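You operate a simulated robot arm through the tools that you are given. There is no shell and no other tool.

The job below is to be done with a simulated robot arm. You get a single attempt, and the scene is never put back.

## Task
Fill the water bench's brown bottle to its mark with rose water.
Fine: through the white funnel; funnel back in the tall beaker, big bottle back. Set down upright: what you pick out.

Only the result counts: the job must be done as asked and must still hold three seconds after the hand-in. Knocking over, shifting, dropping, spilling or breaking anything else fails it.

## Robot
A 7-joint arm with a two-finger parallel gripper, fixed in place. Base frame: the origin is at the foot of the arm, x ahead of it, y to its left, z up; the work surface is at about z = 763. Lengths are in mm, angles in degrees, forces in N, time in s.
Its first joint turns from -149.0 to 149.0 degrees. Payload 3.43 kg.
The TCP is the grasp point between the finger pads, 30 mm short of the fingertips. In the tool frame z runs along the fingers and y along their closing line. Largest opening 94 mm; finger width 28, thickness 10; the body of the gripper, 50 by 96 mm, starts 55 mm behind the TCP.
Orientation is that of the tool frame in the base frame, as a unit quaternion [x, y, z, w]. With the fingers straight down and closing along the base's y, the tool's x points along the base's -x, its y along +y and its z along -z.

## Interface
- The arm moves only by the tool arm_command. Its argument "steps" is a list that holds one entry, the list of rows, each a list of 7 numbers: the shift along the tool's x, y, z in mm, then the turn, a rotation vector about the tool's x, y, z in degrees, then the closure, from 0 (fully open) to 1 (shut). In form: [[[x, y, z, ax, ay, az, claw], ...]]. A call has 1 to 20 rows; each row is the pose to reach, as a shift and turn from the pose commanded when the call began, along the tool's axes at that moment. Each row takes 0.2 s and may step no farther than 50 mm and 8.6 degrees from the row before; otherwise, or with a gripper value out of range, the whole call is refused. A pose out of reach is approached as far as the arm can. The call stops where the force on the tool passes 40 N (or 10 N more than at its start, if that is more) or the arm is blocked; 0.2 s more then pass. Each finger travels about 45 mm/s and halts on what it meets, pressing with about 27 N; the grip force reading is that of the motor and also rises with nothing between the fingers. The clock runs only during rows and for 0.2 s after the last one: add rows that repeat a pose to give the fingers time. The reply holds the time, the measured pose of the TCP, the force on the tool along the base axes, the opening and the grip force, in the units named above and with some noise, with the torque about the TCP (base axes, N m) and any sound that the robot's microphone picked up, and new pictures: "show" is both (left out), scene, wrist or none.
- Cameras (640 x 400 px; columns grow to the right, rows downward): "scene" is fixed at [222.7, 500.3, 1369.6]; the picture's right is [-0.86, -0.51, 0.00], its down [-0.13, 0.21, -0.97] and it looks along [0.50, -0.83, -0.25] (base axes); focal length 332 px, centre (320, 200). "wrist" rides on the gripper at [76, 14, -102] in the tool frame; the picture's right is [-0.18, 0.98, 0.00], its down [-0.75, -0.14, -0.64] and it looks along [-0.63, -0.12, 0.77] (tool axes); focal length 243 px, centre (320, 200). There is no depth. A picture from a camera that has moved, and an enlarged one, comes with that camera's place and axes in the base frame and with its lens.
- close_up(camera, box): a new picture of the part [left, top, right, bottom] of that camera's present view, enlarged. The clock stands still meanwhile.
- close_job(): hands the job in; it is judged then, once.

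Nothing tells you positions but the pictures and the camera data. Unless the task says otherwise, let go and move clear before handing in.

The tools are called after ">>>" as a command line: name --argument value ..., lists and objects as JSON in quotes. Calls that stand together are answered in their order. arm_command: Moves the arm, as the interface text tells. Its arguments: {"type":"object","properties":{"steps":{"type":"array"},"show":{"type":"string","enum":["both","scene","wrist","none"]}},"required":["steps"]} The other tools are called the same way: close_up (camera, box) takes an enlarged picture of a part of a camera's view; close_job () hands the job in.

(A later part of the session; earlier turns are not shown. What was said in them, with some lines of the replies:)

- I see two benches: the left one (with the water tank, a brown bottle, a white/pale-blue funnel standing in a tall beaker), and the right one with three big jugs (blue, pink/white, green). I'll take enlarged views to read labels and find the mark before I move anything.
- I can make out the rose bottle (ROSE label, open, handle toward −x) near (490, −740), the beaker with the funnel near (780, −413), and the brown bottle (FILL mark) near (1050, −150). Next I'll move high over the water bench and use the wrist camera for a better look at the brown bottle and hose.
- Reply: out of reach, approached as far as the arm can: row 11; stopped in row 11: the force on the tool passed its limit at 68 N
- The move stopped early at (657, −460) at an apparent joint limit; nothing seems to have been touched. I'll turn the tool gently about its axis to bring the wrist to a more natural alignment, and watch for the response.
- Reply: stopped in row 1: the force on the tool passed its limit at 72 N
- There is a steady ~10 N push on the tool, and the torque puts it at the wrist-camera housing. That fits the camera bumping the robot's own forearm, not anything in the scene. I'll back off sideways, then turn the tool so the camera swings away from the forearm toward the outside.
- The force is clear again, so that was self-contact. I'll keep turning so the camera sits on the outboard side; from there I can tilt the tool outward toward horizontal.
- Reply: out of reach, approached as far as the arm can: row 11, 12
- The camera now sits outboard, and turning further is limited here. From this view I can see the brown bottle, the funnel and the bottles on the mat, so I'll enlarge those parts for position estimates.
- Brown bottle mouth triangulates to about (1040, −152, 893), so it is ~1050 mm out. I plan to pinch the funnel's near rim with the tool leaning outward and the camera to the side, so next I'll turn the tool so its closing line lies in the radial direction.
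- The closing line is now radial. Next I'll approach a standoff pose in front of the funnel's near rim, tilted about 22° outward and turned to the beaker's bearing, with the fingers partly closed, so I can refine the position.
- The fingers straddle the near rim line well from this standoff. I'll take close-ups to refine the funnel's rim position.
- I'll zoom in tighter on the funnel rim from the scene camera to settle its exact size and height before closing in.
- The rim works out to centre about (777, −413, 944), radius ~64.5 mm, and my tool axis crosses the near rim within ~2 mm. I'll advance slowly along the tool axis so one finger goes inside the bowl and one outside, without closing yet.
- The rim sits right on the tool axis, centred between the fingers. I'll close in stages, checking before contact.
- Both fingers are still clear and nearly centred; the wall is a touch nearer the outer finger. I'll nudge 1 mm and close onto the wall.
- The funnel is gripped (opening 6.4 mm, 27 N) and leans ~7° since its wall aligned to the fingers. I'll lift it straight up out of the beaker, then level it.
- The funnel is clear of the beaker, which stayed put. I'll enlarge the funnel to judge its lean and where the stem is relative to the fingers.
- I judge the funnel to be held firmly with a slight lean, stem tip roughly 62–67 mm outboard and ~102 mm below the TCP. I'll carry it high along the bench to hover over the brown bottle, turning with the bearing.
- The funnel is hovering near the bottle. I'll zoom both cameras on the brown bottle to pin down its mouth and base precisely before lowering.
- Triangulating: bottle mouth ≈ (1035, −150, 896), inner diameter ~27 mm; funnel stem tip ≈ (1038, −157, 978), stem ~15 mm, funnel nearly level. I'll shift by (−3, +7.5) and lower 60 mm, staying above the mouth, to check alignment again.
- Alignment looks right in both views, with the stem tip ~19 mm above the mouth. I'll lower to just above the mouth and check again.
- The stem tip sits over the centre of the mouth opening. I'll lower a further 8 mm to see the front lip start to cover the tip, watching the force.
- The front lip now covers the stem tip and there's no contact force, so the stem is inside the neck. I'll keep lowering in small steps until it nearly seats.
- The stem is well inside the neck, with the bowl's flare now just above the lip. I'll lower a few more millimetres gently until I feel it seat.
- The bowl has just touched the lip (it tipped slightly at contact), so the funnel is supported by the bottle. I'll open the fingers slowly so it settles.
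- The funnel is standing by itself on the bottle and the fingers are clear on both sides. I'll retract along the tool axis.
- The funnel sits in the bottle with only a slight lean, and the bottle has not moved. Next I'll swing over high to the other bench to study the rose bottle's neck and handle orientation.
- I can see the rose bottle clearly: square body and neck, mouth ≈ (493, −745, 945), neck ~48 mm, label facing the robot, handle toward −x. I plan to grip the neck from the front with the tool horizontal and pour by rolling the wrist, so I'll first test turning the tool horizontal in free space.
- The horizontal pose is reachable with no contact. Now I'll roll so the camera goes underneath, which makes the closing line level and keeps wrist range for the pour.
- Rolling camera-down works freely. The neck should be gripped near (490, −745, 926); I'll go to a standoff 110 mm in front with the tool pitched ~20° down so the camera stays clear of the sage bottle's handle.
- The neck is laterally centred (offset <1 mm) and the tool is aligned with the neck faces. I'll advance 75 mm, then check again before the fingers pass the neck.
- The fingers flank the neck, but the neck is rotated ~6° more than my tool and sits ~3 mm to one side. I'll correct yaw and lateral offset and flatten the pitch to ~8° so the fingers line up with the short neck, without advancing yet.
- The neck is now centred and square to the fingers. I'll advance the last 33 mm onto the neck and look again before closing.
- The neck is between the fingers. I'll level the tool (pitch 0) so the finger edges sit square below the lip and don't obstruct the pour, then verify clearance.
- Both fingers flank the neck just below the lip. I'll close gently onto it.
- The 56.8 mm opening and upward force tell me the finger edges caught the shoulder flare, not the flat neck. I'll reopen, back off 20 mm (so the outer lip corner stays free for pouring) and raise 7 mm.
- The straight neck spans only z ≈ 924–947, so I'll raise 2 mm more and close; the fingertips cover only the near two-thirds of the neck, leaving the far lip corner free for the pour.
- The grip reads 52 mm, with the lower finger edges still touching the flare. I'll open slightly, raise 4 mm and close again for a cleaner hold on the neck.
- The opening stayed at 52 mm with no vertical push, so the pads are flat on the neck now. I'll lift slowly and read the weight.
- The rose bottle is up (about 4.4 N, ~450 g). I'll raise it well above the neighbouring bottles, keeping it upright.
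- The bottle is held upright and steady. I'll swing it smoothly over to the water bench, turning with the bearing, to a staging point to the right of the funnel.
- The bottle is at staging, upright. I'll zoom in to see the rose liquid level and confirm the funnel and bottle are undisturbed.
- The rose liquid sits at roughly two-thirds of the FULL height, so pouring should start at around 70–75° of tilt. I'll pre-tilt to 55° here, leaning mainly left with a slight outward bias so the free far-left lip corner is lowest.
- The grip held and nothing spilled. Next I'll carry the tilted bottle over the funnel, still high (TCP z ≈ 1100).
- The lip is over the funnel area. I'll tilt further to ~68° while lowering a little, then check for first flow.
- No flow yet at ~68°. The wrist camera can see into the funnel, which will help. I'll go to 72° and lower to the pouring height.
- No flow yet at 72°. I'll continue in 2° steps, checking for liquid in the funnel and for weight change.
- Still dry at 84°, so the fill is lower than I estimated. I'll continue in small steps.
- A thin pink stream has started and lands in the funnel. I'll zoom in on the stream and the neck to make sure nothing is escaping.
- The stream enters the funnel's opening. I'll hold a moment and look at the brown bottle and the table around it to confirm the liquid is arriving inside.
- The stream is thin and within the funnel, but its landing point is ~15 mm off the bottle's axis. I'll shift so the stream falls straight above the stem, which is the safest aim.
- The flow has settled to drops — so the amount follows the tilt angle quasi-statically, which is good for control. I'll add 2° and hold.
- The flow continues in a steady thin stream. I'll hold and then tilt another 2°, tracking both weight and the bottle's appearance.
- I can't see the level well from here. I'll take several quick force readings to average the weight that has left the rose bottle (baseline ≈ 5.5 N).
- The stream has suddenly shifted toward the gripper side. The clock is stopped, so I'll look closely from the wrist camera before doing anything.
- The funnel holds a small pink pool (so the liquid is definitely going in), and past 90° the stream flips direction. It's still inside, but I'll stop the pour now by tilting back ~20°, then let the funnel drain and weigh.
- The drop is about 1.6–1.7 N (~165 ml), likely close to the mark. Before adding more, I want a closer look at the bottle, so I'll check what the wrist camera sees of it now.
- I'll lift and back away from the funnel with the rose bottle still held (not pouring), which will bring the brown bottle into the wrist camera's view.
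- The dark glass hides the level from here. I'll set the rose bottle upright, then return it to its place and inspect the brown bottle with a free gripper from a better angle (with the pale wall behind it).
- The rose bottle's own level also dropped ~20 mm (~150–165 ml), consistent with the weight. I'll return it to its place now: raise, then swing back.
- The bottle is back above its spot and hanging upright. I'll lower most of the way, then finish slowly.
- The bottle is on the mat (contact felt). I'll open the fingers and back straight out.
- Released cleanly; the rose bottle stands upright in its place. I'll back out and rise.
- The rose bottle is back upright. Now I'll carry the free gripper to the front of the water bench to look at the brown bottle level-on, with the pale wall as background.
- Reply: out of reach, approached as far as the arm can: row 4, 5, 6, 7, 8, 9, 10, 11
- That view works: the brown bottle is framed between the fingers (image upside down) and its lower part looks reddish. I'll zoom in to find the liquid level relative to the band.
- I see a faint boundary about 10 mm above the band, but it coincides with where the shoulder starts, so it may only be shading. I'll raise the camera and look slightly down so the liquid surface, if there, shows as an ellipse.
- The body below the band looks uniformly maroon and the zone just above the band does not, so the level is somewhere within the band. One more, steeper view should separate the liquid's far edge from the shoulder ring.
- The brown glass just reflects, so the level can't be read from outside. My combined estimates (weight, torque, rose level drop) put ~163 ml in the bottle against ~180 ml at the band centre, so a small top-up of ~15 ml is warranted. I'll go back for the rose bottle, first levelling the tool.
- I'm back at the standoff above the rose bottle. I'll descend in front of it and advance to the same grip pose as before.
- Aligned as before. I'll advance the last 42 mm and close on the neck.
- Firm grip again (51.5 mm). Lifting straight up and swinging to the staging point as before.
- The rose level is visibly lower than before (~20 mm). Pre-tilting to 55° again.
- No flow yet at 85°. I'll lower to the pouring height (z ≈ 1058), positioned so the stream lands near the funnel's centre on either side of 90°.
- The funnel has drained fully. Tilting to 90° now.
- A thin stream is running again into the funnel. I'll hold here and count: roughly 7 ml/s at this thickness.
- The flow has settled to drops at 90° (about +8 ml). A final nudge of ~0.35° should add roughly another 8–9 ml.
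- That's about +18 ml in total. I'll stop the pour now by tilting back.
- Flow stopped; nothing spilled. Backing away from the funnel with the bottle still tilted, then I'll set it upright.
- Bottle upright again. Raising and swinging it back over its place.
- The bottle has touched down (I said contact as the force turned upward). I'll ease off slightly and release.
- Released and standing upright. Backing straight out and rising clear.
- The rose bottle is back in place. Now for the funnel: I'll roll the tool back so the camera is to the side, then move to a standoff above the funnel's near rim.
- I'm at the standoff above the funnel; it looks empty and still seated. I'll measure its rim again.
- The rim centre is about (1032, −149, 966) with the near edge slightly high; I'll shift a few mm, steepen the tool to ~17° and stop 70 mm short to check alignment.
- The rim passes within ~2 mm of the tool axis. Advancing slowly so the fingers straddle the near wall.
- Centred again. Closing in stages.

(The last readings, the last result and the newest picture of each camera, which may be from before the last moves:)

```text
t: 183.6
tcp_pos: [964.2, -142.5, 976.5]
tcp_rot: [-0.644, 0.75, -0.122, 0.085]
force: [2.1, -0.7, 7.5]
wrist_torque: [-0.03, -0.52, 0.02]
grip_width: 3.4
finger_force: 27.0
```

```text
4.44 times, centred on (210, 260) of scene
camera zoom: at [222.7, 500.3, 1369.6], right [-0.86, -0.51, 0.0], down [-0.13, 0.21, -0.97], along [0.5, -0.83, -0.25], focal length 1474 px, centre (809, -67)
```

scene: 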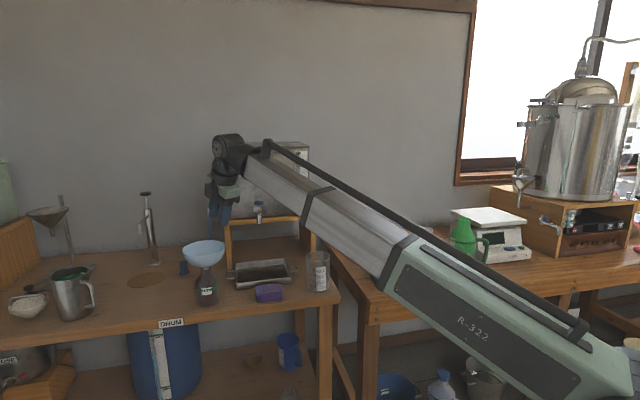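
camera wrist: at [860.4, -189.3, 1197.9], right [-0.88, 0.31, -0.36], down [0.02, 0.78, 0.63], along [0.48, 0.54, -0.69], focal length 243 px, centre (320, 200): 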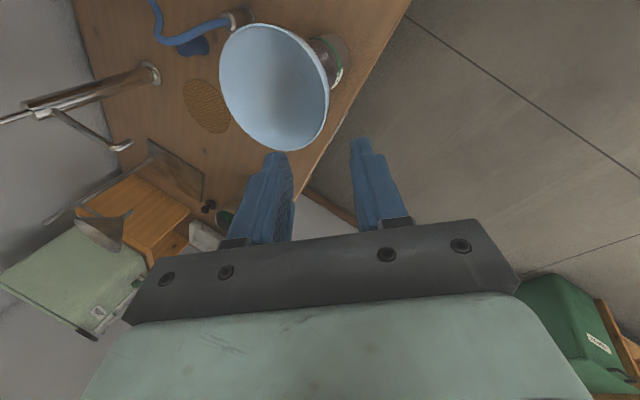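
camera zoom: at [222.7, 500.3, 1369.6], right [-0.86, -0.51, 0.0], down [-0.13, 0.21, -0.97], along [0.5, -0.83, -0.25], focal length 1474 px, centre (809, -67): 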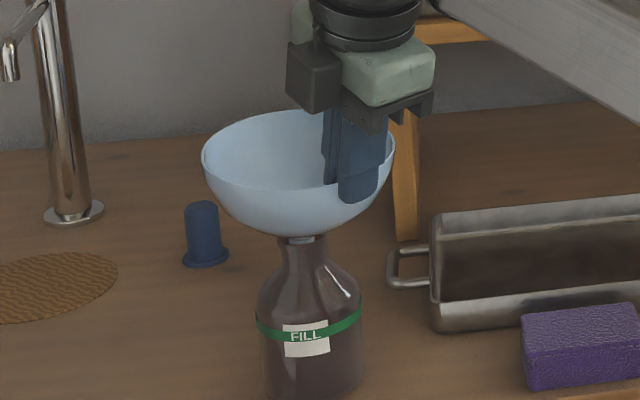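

The funnel is gripped. I'll lift it slowly straight up, watching that the bottle stays put.

>>> arm_command --steps '[[[0.1, -0.9, -2.9, 0, 0, 0, 1], [0.2, -1.8, -5.7, 0, 0, 0, 1], [0.3, -2.9, -9.5, 0, 0, 0, 1], [0.3, -2.9, -9.5, 0, 0, 0, 1]]]' --show "none"

>>> close_up --camera "scene" --box '[180, 215, 240, 305]'

```text
t: 184.6
tcp_pos: [964.6, -141.3, 985.7]
tcp_rot: [-0.645, 0.75, -0.119, 0.083]
force: [0.5, -0.1, -0.8]
wrist_torque: [-0.02, -0.05, 0.0]
grip_width: 2.0
finger_force: 27.0
```

```text
4.44 times, centred on (210, 260) of scene
camera zoom: at [222.7, 500.3, 1369.6], right [-0.86, -0.51, 0.0], down [-0.13, 0.21, -0.97], along [0.5, -0.83, -0.25], focal length 1474 px, centre (809, -67)
```

zoom: 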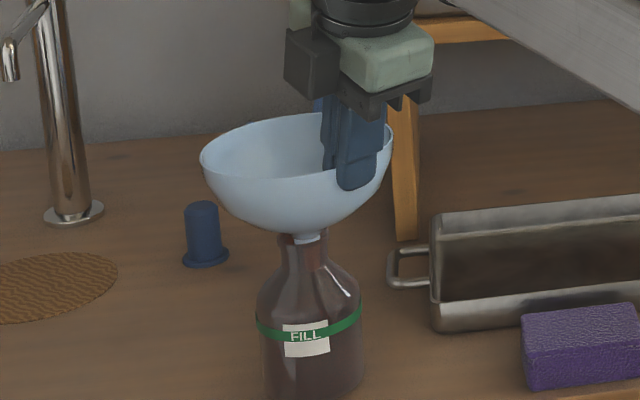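

>>> close_up --camera "wrist" --box '[160, 40, 420, 230]'

>>> close_up --camera "scene" --box '[185, 220, 230, 275]'

```text
2.11 times, centred on (290, 135) of wrist
camera zoom: at [909.1, -208.0, 1081.3], right [-0.9, 0.32, -0.29], down [0.07, 0.77, 0.63], along [0.42, 0.55, -0.72], focal length 511 px, centre (383, 337)
```

zoom: 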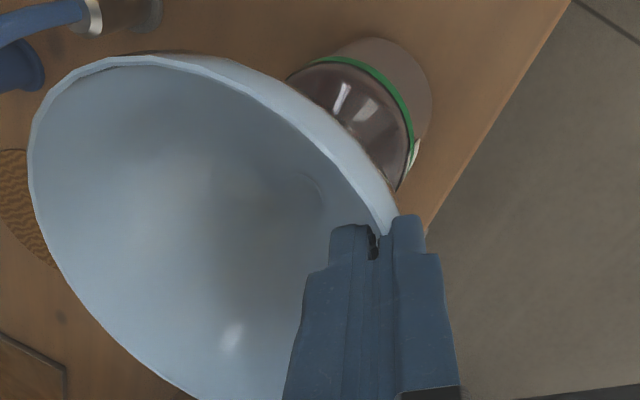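

```text
7.27 times, centred on (208, 248) of scene
camera zoom: at [222.7, 500.3, 1369.6], right [-0.86, -0.51, 0.0], down [-0.13, 0.21, -0.97], along [0.5, -0.83, -0.25], focal length 2413 px, centre (1138, -146)
```

zoom: 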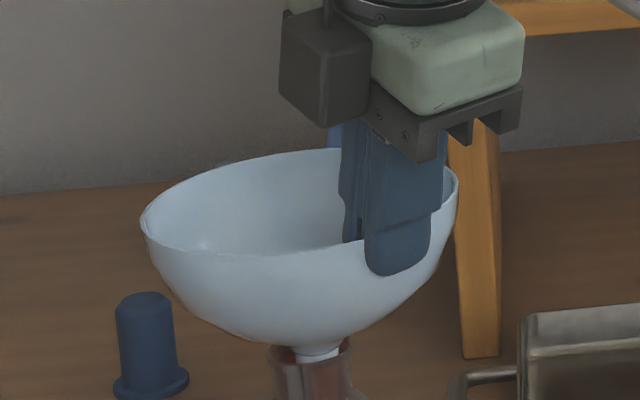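

The fingers slipped up the wall a little, but still hold ~15 mm of it and the push has gone. I'll lift another few millimetres and verify the funnel follows.

>>> arm_command --steps '[[[0.1, -0.9, -2.9, 0, 0, 0, 1], [0.2, -1.8, -5.7, 0, 0, 0, 1], [0.3, -2.9, -9.5, 0, 0, 0, 1], [0.3, -2.9, -9.5, 0, 0, 0, 1]]]' --show "none"

>>> close_up --camera "scene" --box '[185, 220, 230, 275]'

>>> close_up --camera "wrist" --box '[160, 40, 420, 230]'

```text
t: 185.6
tcp_pos: [963.2, -140.1, 995.7]
tcp_rot: [-0.645, 0.75, -0.121, 0.083]
force: [0.9, -0.2, -0.1]
wrist_torque: [0.03, -0.04, 0.0]
grip_width: 1.9
finger_force: 26.9
```

```text
7.27 times, centred on (208, 248) of scene
camera zoom: at [222.7, 500.3, 1369.6], right [-0.86, -0.51, 0.0], down [-0.13, 0.21, -0.97], along [0.5, -0.83, -0.25], focal length 2413 px, centre (1138, -146)
```

zoom: 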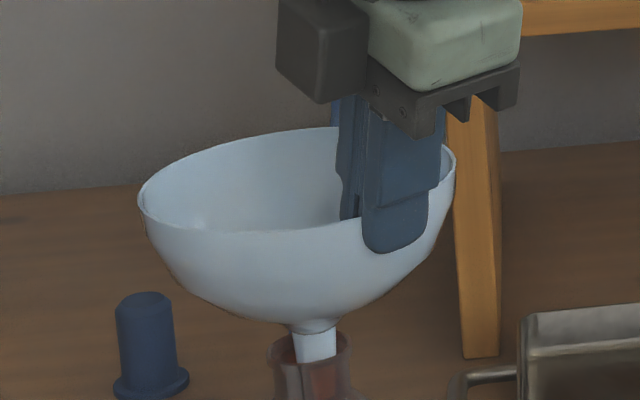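

```text
2.11 times, centred on (290, 135) of wrist
camera zoom: at [909.3, -207.9, 1091.1], right [-0.9, 0.32, -0.29], down [0.07, 0.77, 0.63], along [0.43, 0.55, -0.72], focal length 511 px, centre (383, 337)
```

zoom: 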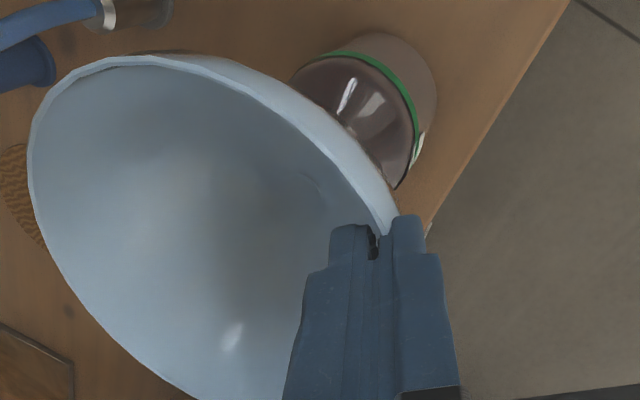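

The funnel follows now. I'll continue lifting until the stem is well clear of the bottle.

>>> arm_command --steps '[[[0.1, -1.5, -4.8, 0, 0, 0, 1], [0.3, -3.5, -11.5, 0, 0, 0, 1], [0.6, -6.4, -21, 0, 0, 0, 1], [0.9, -9.6, -31.5, 0, 0, 0, 1], [1.3, -13.1, -43, 0, 0, 0, 1], [1.7, -17.5, -57.3, 0, 0, 0, 1], [2.1, -21.9, -71.6, 0, 0, 0, 1], [2.4, -24.8, -81, 0, 0, 0, 1], [2.4, -24.8, -81, 0, 0, 0, 1]]]' --show "both"

>>> close_up --camera "scene" --box '[175, 190, 245, 305]'

>>> close_up --camera "wrist" --box '[280, 20, 400, 100]'

```text
t: 187.6
tcp_pos: [963.6, -141.7, 1080.5]
tcp_rot: [-0.645, 0.75, -0.121, 0.084]
force: [0.1, 0.6, -0.6]
wrist_torque: [-0.02, 0.08, -0.02]
grip_width: 1.7
finger_force: 27.4
camera wrist: at [909.2, -208.0, 1176.4], right [-0.9, 0.32, -0.29], down [0.07, 0.77, 0.63], along [0.43, 0.55, -0.72], focal length 243 px, centre (320, 200)
```

scene: 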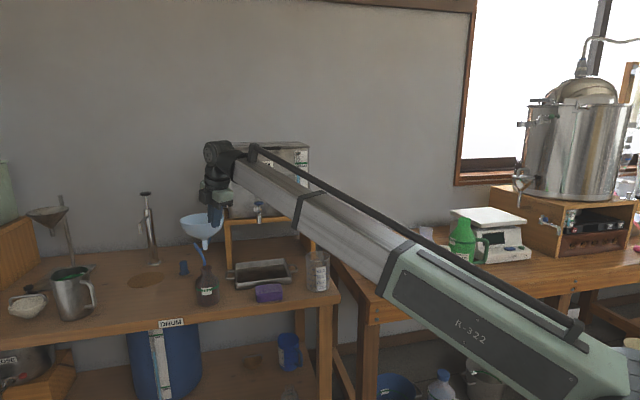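
wrist: 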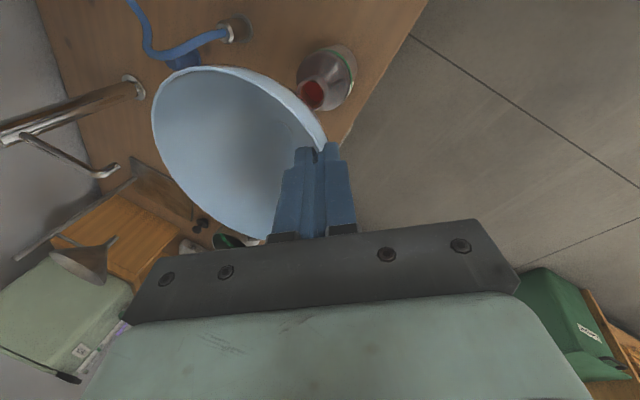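

```text
3.48 times, centred on (210, 248) of scene
camera zoom: at [222.7, 500.3, 1369.6], right [-0.86, -0.51, 0.0], down [-0.13, 0.21, -0.97], along [0.5, -0.83, -0.25], focal length 1154 px, centre (703, 35)
```

zoom: 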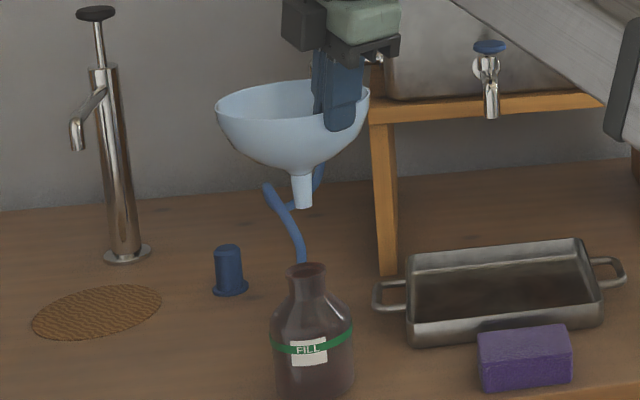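

```text
5.00 times, centred on (340, 60) of wrist
camera zoom: at [909.2, -208.0, 1176.4], right [-0.9, 0.32, -0.29], down [0.07, 0.77, 0.63], along [0.43, 0.55, -0.72], focal length 1213 px, centre (220, 900)
```

zoom: 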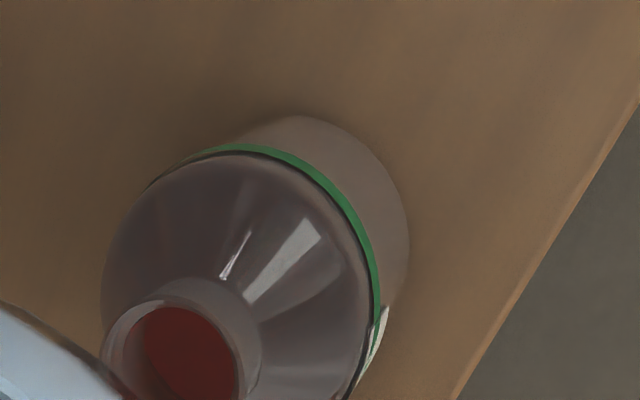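

Now I can look straight into the mouth and see the red liquid surface. I'll zoom in to work out its height.

>>> close_up --camera "wrist" --box '[295, 70, 345, 112]'

>>> close_up --camera "wrist" --box '[285, 35, 365, 120]'

```text
9.52 times, centred on (320, 91) of wrist
camera zoom: at [909.2, -208.0, 1176.4], right [-0.9, 0.32, -0.29], down [0.07, 0.77, 0.63], along [0.43, 0.55, -0.72], focal length 2311 px, centre (320, 1238)
```

zoom: 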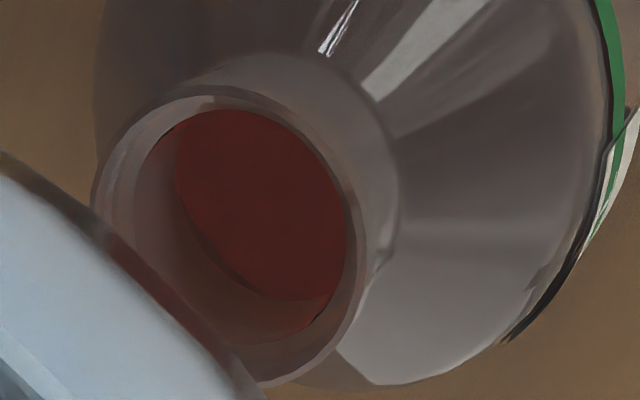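

```text
4.71 times, centred on (325, 78) of wrist
camera zoom: at [909.2, -208.0, 1176.4], right [-0.9, 0.32, -0.29], down [0.07, 0.77, 0.63], along [0.43, 0.55, -0.72], focal length 1142 px, centre (296, 776)
```

zoom: 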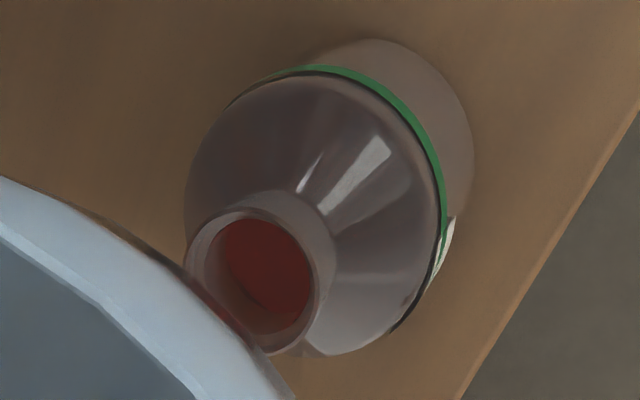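

The view down the neck suggests the surface is right around the band height. I'll first put the funnel back in the tall beaker, then inspect properly without it in the way.

>>> arm_command --steps '[[[6, 4.4, -1.1, 0, 0.1, 0.4, 1], [20, 14.6, -3.8, 0, 0.4, 1.4, 1], [42, 30.6, -8, -0.1, 0.9, 2.9, 1], [67, 48.9, -12.7, -0.1, 1.4, 4.6, 1], [92, 67.1, -17.4, -0.2, 1.9, 6.3, 1], [117, 85.3, -22.2, -0.3, 2.4, 8, 1], [142, 103.6, -26.9, -0.3, 2.9, 9.7, 1], [167, 121.8, -31.7, -0.4, 3.5, 11.4, 1], [192, 140.1, -36.4, -0.4, 4, 13.1, 1], [217, 158.3, -41.1, -0.5, 4.5, 14.8, 1], [240, 175.1, -45.5, -0.5, 5, 16.4, 1], [258, 188.2, -48.9, -0.6, 5.3, 17.6, 1], [270, 197, -51.2, -0.6, 5.6, 18.4, 1], [275.4, 200.9, -52.2, -0.6, 5.7, 18.8, 1], [275.4, 200.9, -52.2, -0.6, 5.7, 18.8, 1]]]' --show "both"

>>> close_up --camera "scene" --box '[280, 180, 370, 300]'

>>> close_up --camera "wrist" --box '[120, 20, 420, 250]'

```text
t: 190.8
tcp_pos: [715.5, -381.5, 1080.6]
tcp_rot: [-0.507, 0.85, -0.133, 0.062]
force: [0.6, 0.5, -0.5]
wrist_torque: [0.02, -0.01, 0.0]
grip_width: 1.8
finger_force: 27.3
camera wrist: at [642.3, -425.6, 1176.5], right [-0.74, 0.6, -0.29], down [0.33, 0.7, 0.63], along [0.59, 0.38, -0.72], focal length 243 px, centre (320, 200)
```

scene: 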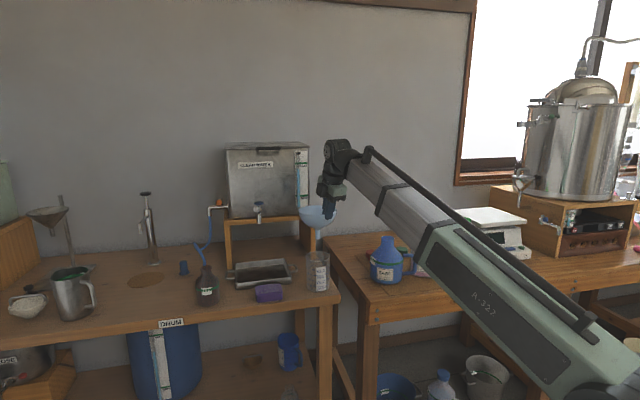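
wrist: 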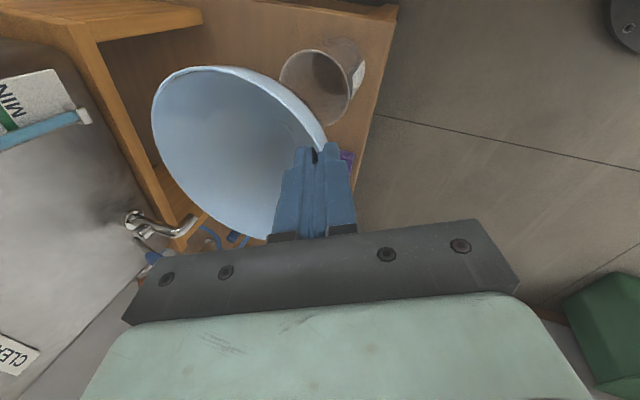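

```text
3.33 times, centred on (325, 240) of scene
camera zoom: at [222.7, 500.3, 1369.6], right [-0.86, -0.51, 0.0], down [-0.13, 0.21, -0.97], along [0.5, -0.83, -0.25], focal length 1106 px, centre (303, 67)
```

zoom: 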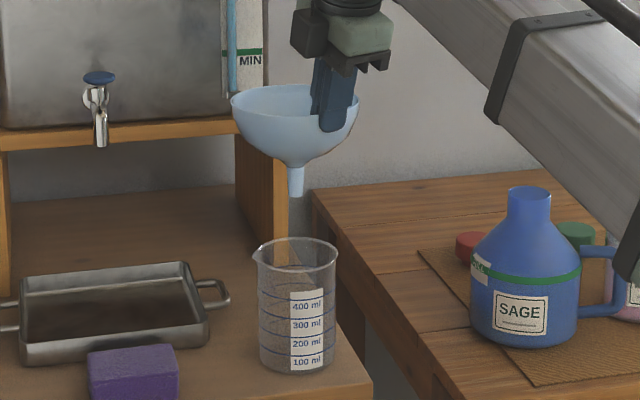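

```text
1.74 times, centred on (270, 135) of wrist
camera zoom: at [642.3, -425.6, 1176.5], right [-0.74, 0.6, -0.29], down [0.33, 0.7, 0.63], along [0.59, 0.38, -0.72], focal length 422 px, centre (407, 313)
```

zoom: 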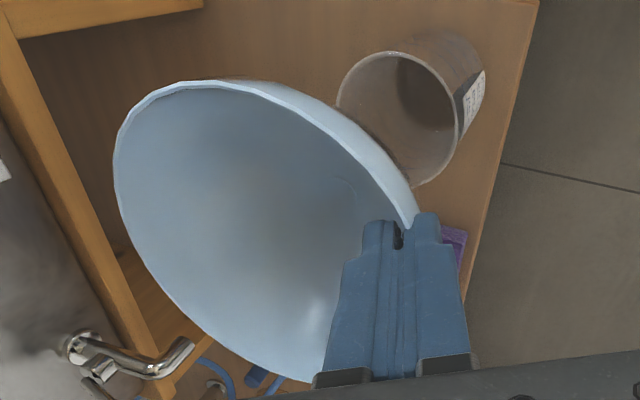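

The stem is right above the beaker opening. Lowering to just above its rim first.

>>> arm_command --steps '[[[-0.4, 4, 13.4, 0, 0, 0, 1], [-0.9, 8.7, 28.8, 0, 0, 0, 1], [-1.4, 13.9, 46, 0, 0, 0, 1], [-1.8, 17.3, 57.5, 0, 0, 0, 1], [-1.8, 17.3, 57.5, 0, 0, 0, 1]]]' --show "none"

>>> close_up --camera "scene" --box '[285, 195, 365, 300]'

>>> close_up --camera "wrist" --box '[120, 20, 420, 250]'

```text
t: 192.0
tcp_pos: [716.4, -381.5, 1020.9]
tcp_rot: [-0.507, 0.849, -0.133, 0.062]
force: [0.0, -0.8, -0.2]
wrist_torque: [0.02, 0.08, 0.02]
grip_width: 2.0
finger_force: 27.0
```

```text
3.81 times, centred on (325, 248) of scene
camera zoom: at [222.7, 500.3, 1369.6], right [-0.86, -0.51, 0.0], down [-0.13, 0.21, -0.97], along [0.5, -0.83, -0.25], focal length 1264 px, centre (301, 19)
```

zoom: 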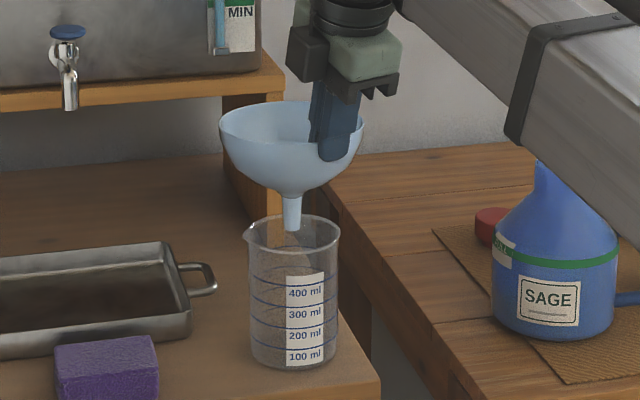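

```text
1.74 times, centred on (270, 135) of wrist
camera zoom: at [642.6, -425.8, 1116.5], right [-0.74, 0.6, -0.29], down [0.33, 0.7, 0.63], along [0.59, 0.38, -0.72], focal length 422 px, centre (407, 313)
```

zoom: 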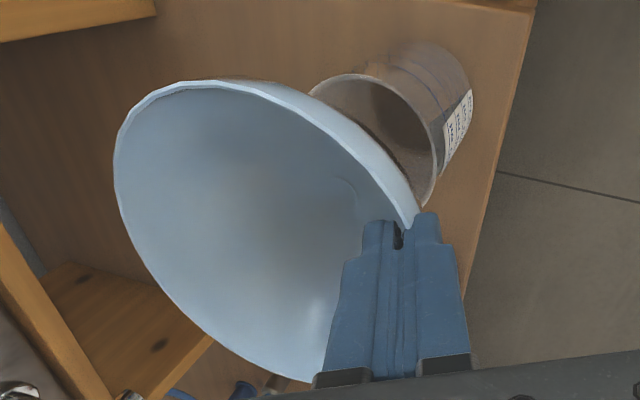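

The stem tip is over the middle of the beaker mouth. Continuing down.

>>> arm_command --steps '[[[-0.3, 2.9, 9.6, 0, 0, 0, 1], [-0.6, 5.8, 19.2, 0, 0, 0, 1], [-0.9, 8.7, 28.8, 0, 0, 0, 1], [-1.2, 11.6, 38.4, 0, 0, 0, 1], [-1.4, 13.9, 46, 0, 0, 0, 1], [-1.4, 13.9, 46, 0, 0, 0, 1]]]' --show "none"

>>> close_up --camera "scene" --box '[285, 195, 365, 300]'

```text
t: 193.4
tcp_pos: [716.7, -381.1, 972.3]
tcp_rot: [-0.507, 0.849, -0.133, 0.062]
force: [-0.9, -0.1, 0.8]
wrist_torque: [0.0, 0.03, 0.04]
grip_width: 1.8
finger_force: 27.4
```

```text
3.81 times, centred on (325, 248) of scene
camera zoom: at [222.7, 500.3, 1369.6], right [-0.86, -0.51, 0.0], down [-0.13, 0.21, -0.97], along [0.5, -0.83, -0.25], focal length 1264 px, centre (301, 19)
```

zoom: 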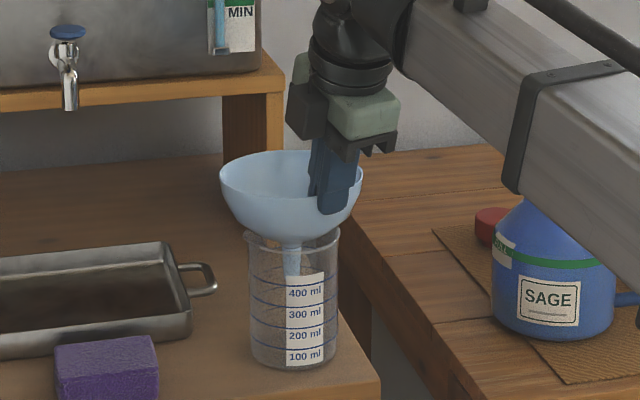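

>>> arm_command --steps '[[[-0.1, 0.6, 1.9, 0, 0, 0, 1], [-0.1, 1.2, 3.8, 0, 0, 0, 1], [-0.1, 1.2, 3.8, 0, 0, 0, 1]]]' --show "none"

>>> close_up --camera "scene" --box '[295, 215, 350, 280]'

```text
t: 194.2
tcp_pos: [715.7, -381.3, 967.5]
tcp_rot: [-0.506, 0.85, -0.133, 0.062]
force: [0.6, 0.4, -1.1]
wrist_torque: [0.0, 0.0, 0.01]
grip_width: 2.0
finger_force: 27.0
```

```text
6.15 times, centred on (322, 248) of scene
camera zoom: at [222.7, 500.3, 1369.6], right [-0.86, -0.51, 0.0], down [-0.13, 0.21, -0.97], along [0.5, -0.83, -0.25], focal length 2042 px, centre (305, -92)
```

zoom: 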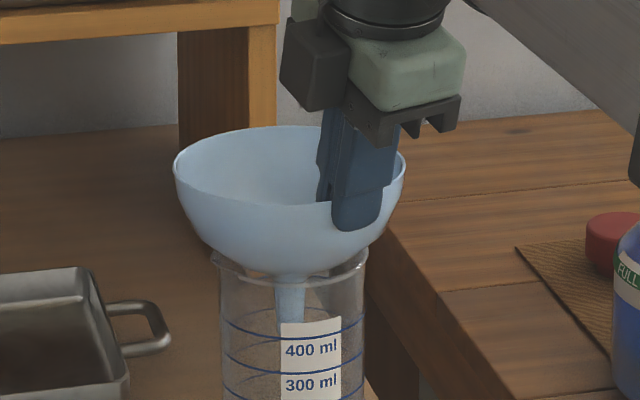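

>>> arm_command --steps '[[[0, 0.4, 1.4, 0, 0, 0, 1], [-0.1, 0.9, 2.9, 0, 0, 0, 1], [-0.1, 0.9, 2.9, 0, 0, 0, 1]]]' --show "none"

>>> close_up --camera "scene" --box '[295, 215, 350, 280]'

```text
t: 195.0
tcp_pos: [716.3, -381.0, 965.3]
tcp_rot: [-0.507, 0.849, -0.133, 0.062]
force: [-1.5, -0.3, 7.1]
wrist_torque: [-0.13, -0.21, -0.07]
grip_width: 1.8
finger_force: 27.2
```

```text
6.15 times, centred on (322, 248) of scene
camera zoom: at [222.7, 500.3, 1369.6], right [-0.86, -0.51, 0.0], down [-0.13, 0.21, -0.97], along [0.5, -0.83, -0.25], focal length 2042 px, centre (305, -92)
```

zoom: 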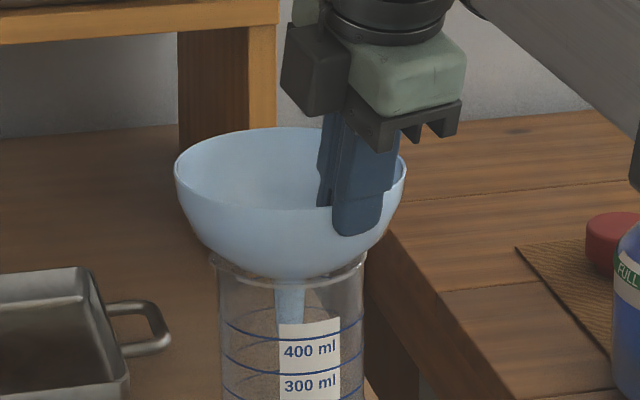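

The funnel is seated on the beaker (contact felt). I'll open the fingers slowly.

>>> arm_command --steps '[[[0, -0.2, -0.5, 0, 0, 0, 1], [0, -0.2, -0.5, 0, 0, 0, 0.97], [0, -0.2, -0.5, 0, 0, 0, 0.94], [0, -0.2, -0.5, 0, 0, 0, 0.91], [0, -0.2, -0.5, 0, 0, 0, 0.88], [0, -0.2, -0.5, 0, 0, 0, 0.84], [0, -0.2, -0.5, 0, 0, 0, 0.8], [0, -0.2, -0.5, 0, 0, 0, 0.75], [0, -0.2, -0.5, 0, 0, 0, 0.7], [0, -0.2, -0.5, 0, 0, 0, 0.7]]]' --show "none"

>>> close_up --camera "scene" --box '[295, 215, 350, 280]'

>>> close_up --camera "wrist" --box '[200, 60, 420, 220]'

```text
t: 197.2
tcp_pos: [714.8, -381.8, 965.0]
tcp_rot: [-0.507, 0.85, -0.133, 0.062]
force: [-0.4, 0.9, 0.0]
wrist_torque: [-0.02, 0.0, 0.0]
grip_width: 28.5
finger_force: 0.2
```

```text
6.15 times, centred on (322, 248) of scene
camera zoom: at [222.7, 500.3, 1369.6], right [-0.86, -0.51, 0.0], down [-0.13, 0.21, -0.97], along [0.5, -0.83, -0.25], focal length 2042 px, centre (305, -92)
```

zoom: 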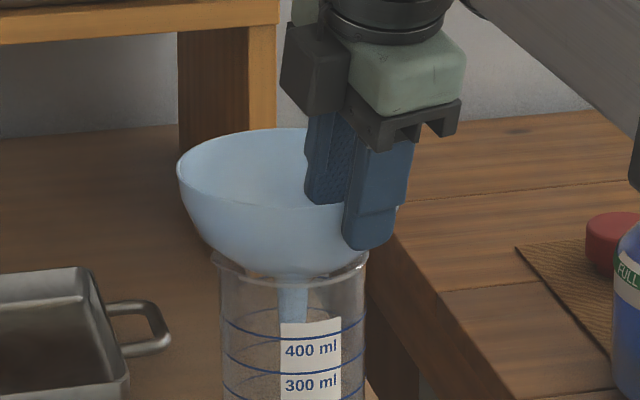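

```text
2.50 times, centred on (310, 140) of wrist
camera zoom: at [642.8, -425.9, 1061.5], right [-0.74, 0.6, -0.29], down [0.33, 0.7, 0.63], along [0.59, 0.38, -0.72], focal length 606 px, centre (345, 350)
```

zoom: 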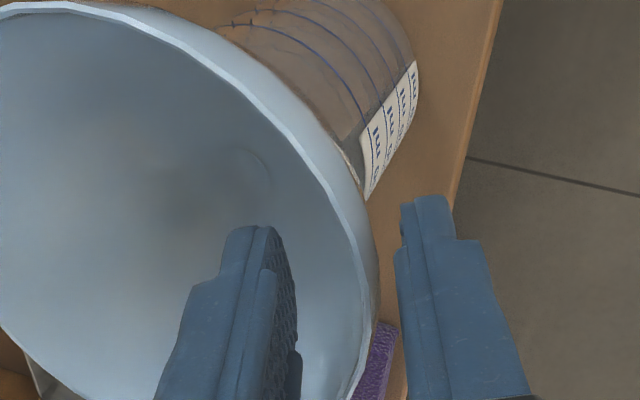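

The funnel rests in the beaker by itself. Retracting along the tool axis.

>>> arm_command --steps '[[[0, 0, -5, 0, 0, 0, 0.7], [0, 0, -15, 0, 0, 0, 0.7], [0, 0, -30, 0, 0, 0, 0.7], [0, 0, -50, 0, 0, 0, 0.7], [0, 0, -75, 0, 0, 0, 0.7], [0, 0, -100, 0, 0, 0, 0.7], [0, 0, -125, 0, 0, 0, 0.7], [0, 0, -140, 0, 0, 0, 0.7]]]' --show "both"

>>> close_up --camera "scene" --box '[280, 210, 360, 300]'

```text
t: 199.0
tcp_pos: [681.1, -358.6, 1100.0]
tcp_rot: [-0.507, 0.849, -0.134, 0.062]
force: [0.1, 0.4, 0.3]
wrist_torque: [-0.03, -0.01, 0.0]
grip_width: 28.3
finger_force: 0.1
camera wrist: at [608.5, -402.9, 1196.0], right [-0.74, 0.6, -0.29], down [0.33, 0.7, 0.63], along [0.59, 0.37, -0.72], focal length 243 px, centre (320, 200)
```

scene: 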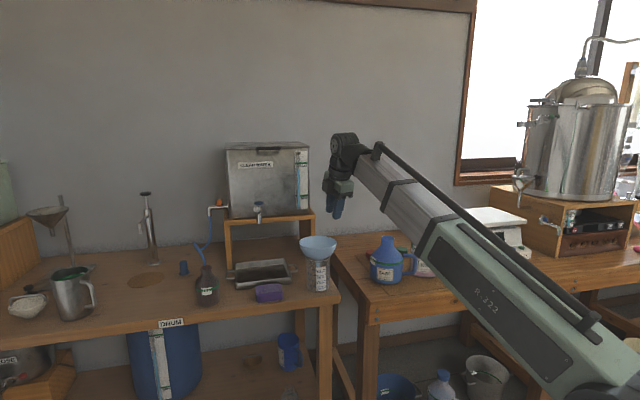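
wrist: 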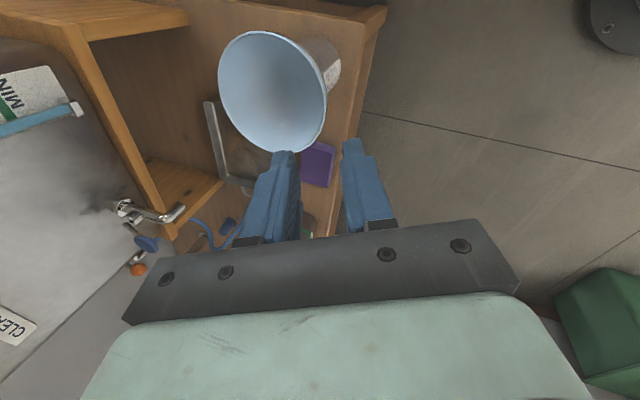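

```text
4.44 times, centred on (320, 255) of scene
camera zoom: at [222.7, 500.3, 1369.6], right [-0.86, -0.51, 0.0], down [-0.13, 0.21, -0.97], along [0.5, -0.83, -0.25], focal length 1474 px, centre (320, -44)
```

zoom: 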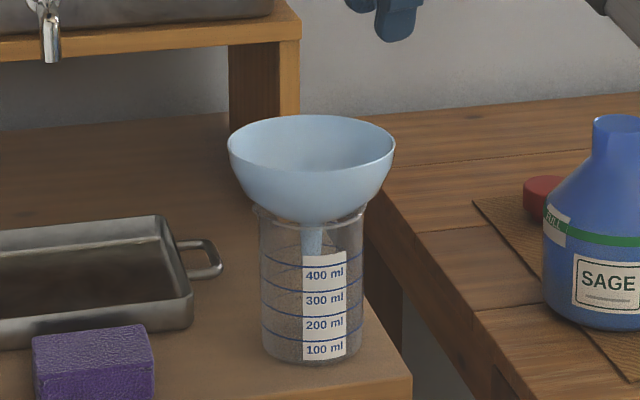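

The funnel is back in the tall beaker, upright, and the beaker hasn't moved. Now I'll go and look into the brown bottle's mouth from a suitable slant to verify the level.

>>> arm_command --steps '[[[-8, -3.5, 0.8, 0, -0.1, -0.5, 0.8], [-25, -10.9, 2.5, 0, -0.4, -1.4, 1], [-50, -21.8, 5, 0.1, -0.9, -2.9, 1], [-80, -34.9, 8, 0.1, -1.4, -4.6, 1], [-110, -47.9, 11, 0.2, -1.9, -6.3, 1], [-140, -61, 14.1, 0.3, -2.4, -8, 1], [-170, -74.1, 17.1, 0.3, -2.9, -9.7, 1], [-200, -87.1, 20.1, 0.4, -3.5, -11.4, 1], [-230, -100.2, 23.1, 0.4, -4, -13.1, 1], [-258, -112.4, 25.9, 0.5, -4.5, -14.7, 1], [-285, -124.2, 28.6, 0.5, -5, -16.3, 1], [-308, -134.2, 30.9, 0.6, -5.3, -17.6, 1], [-323, -140.7, 32.4, 0.6, -5.6, -18.4, 1], [-329.6, -143.6, 33.1, 0.6, -5.7, -18.8, 1]]]' --show "none"

>>> arm_command --steps '[[[-0.6, 5.8, 19.1, 0, 0, 0, 1], [-1.3, 13, 43, 0, 0, 0, 1], [-2.1, 20.3, 67, 0, 0, 0, 1], [-2.8, 26.1, 86.1, 0, 0, 0, 1], [-3, 28.7, 94.7, 0, 0, 0, 1], [-3, 28.7, 94.7, 0, 0, 0, 1]]]' --show "wrist"

>>> close_up --camera "wrist" --box '[250, 80, 330, 140]'

```text
t: 202.0
tcp_pos: [969.7, -138.9, 1098.6]
tcp_rot: [-0.645, 0.75, -0.12, 0.083]
force: [0.0, 0.3, 0.5]
wrist_torque: [0.0, 0.03, 0.02]
grip_width: 0.0
finger_force: 26.9
```

```text
t: 203.4
tcp_pos: [970.7, -139.6, 1000.2]
tcp_rot: [-0.645, 0.75, -0.12, 0.084]
force: [0.2, -0.4, 0.8]
wrist_torque: [0.03, -0.01, 0.0]
grip_width: 0.0
finger_force: 27.4
camera wrist: at [915.0, -205.5, 1096.5], right [-0.9, 0.32, -0.29], down [0.07, 0.77, 0.63], along [0.43, 0.55, -0.72], focal length 243 px, centre (320, 200)
```

wrist: 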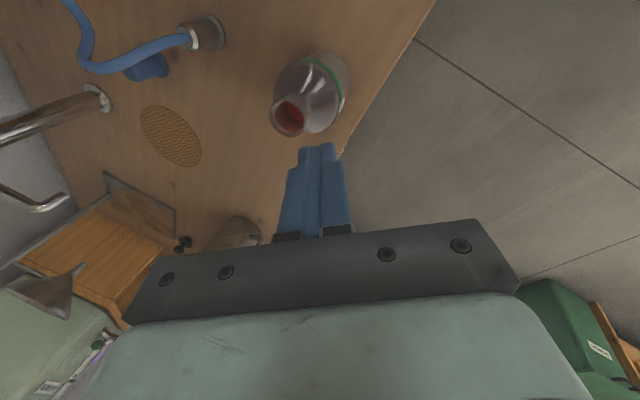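

```text
6.67 times, centred on (290, 110) of wrist
camera zoom: at [915.0, -205.5, 1096.5], right [-0.9, 0.32, -0.29], down [0.07, 0.77, 0.63], along [0.43, 0.55, -0.72], focal length 1618 px, centre (520, 800)
```

zoom: 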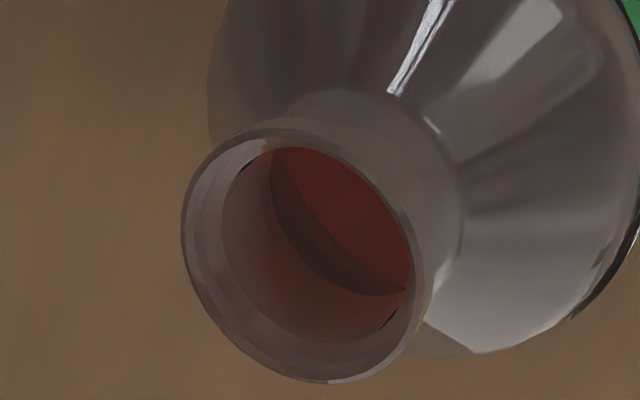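

This view settles it: the red surface meets the far wall at z ≈ 840, and the green band spans about 834–843, so the liquid is at the mark. I'll retreat upward, clear of everything, and do a final check of the scene.

>>> arm_command --steps '[[[0, 0, -15, 0, 0, 0, 0.8], [0, 0, -40, 0, 0, 0, 0.5], [0, 0, -70, 0, 0, 0, 0.3], [0, 0, -100, 0, 0, 0, 0.3], [0, 0, -130, 0, 0, 0, 0.3], [0, 0, -160, 0, 0, 0, 0.3], [0, 20, -180, 0, 0, 0, 0.3], [0, 45, -190, 0, 0, 0, 0.3], [0, 70, -195, 0, 0, 0, 0.3]]]' --show "both"

>>> close_up --camera "scene" --box '[170, 220, 350, 320]'

>>> close_up --camera "scene" --box '[360, 200, 500, 290]'

>>> close_up --camera "scene" --box '[175, 230, 245, 310]'

```text
t: 205.4
tcp_pos: [848.7, -115.6, 1167.1]
tcp_rot: [-0.645, 0.75, -0.12, 0.084]
force: [1.0, -0.6, 0.4]
wrist_torque: [-0.03, 0.0, -0.04]
grip_width: 65.7
finger_force: 0.1
camera wrist: at [792.8, -181.7, 1262.8], right [-0.9, 0.32, -0.29], down [0.07, 0.77, 0.63], along [0.43, 0.55, -0.72], focal length 243 px, centre (320, 200)
```

scene: 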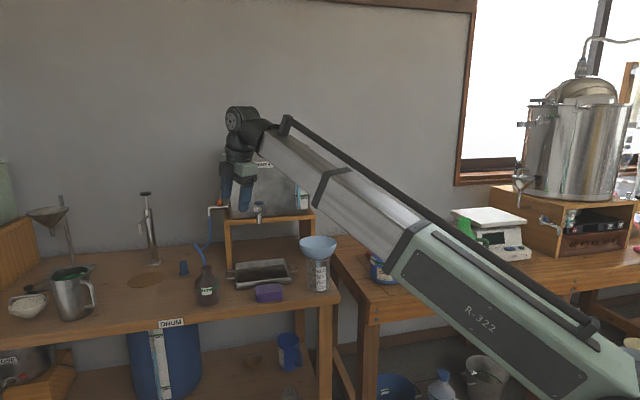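
wrist: 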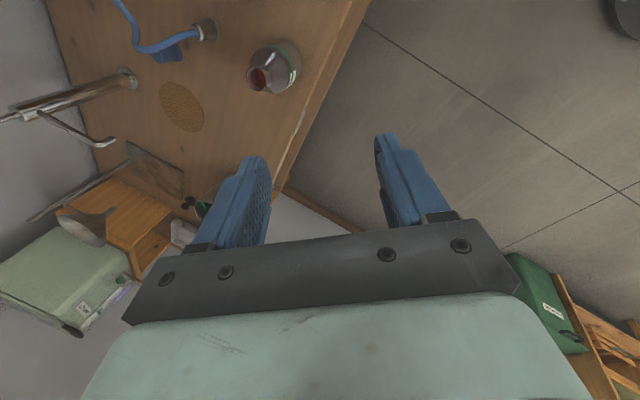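

```text
3.56 times, centred on (260, 270) of scene
camera zoom: at [222.7, 500.3, 1369.6], right [-0.86, -0.51, 0.0], down [-0.13, 0.21, -0.97], along [0.5, -0.83, -0.25], focal length 1180 px, centre (533, -49)
```

zoom: 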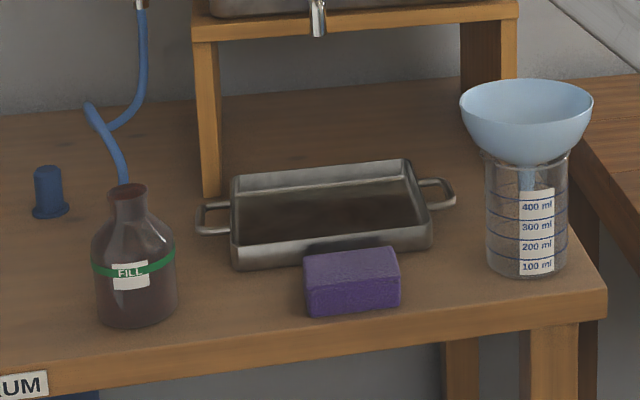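

```text
4.44 times, centred on (430, 245) of scene
camera zoom: at [222.7, 500.3, 1369.6], right [-0.86, -0.51, 0.0], down [-0.13, 0.21, -0.97], along [0.5, -0.83, -0.25], focal length 1474 px, centre (-169, 0)
```

zoom: 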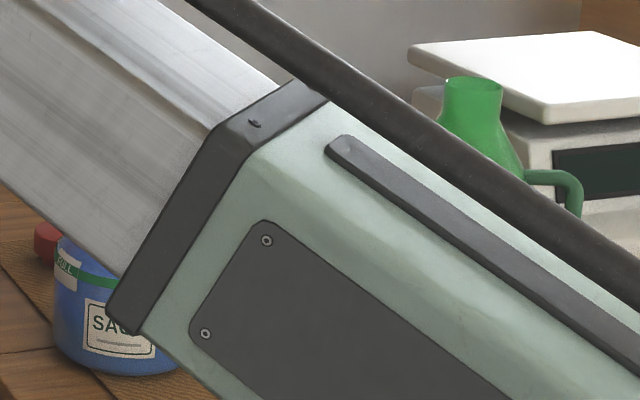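

```text
5.00 times, centred on (210, 270) of scene
camera zoom: at [222.7, 500.3, 1369.6], right [-0.86, -0.51, 0.0], down [-0.13, 0.21, -0.97], along [0.5, -0.83, -0.25], focal length 1659 px, centre (870, -150)
```

zoom: 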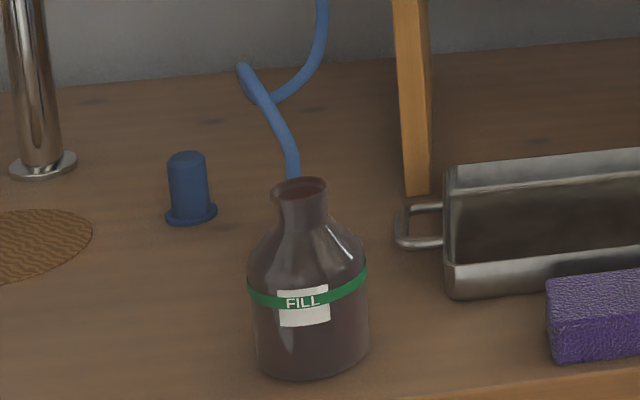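

Everything checks out. The brown bottle is filled to its band and hasn't moved, and the bench is dry. The funnel is in the tall beaker, the rose bottle is upright in its place, and the arm is clear. Handing in.

>>> close_job

```text
The job is handed in.
```

The water bench's brown bottle is filled to its FILL mark with rose water, and the job is handed in.

- **Fill level:** I poured in two passes through the white funnel. The outside of the brown glass doesn't show the level, so at the end I looked in through the mouth. The liquid surface sits at about z = 840 mm, and the green band runs from about 834 to 843 mm. That reading is good to roughly 3 mm.
- **Funnel:** It is back in the tall beaker, upright. The beaker ended up where it started.
- **Rose bottle:** It stands upright in its original place on the mat.
- **Everything else:** I saw no spill on the water bench, and the brown bottle did not move. Early on, the wrist camera touched the robot's own forearm once. Nothing in the scene was contacted.

The gripper was empty and clear of all objects when I handed in.
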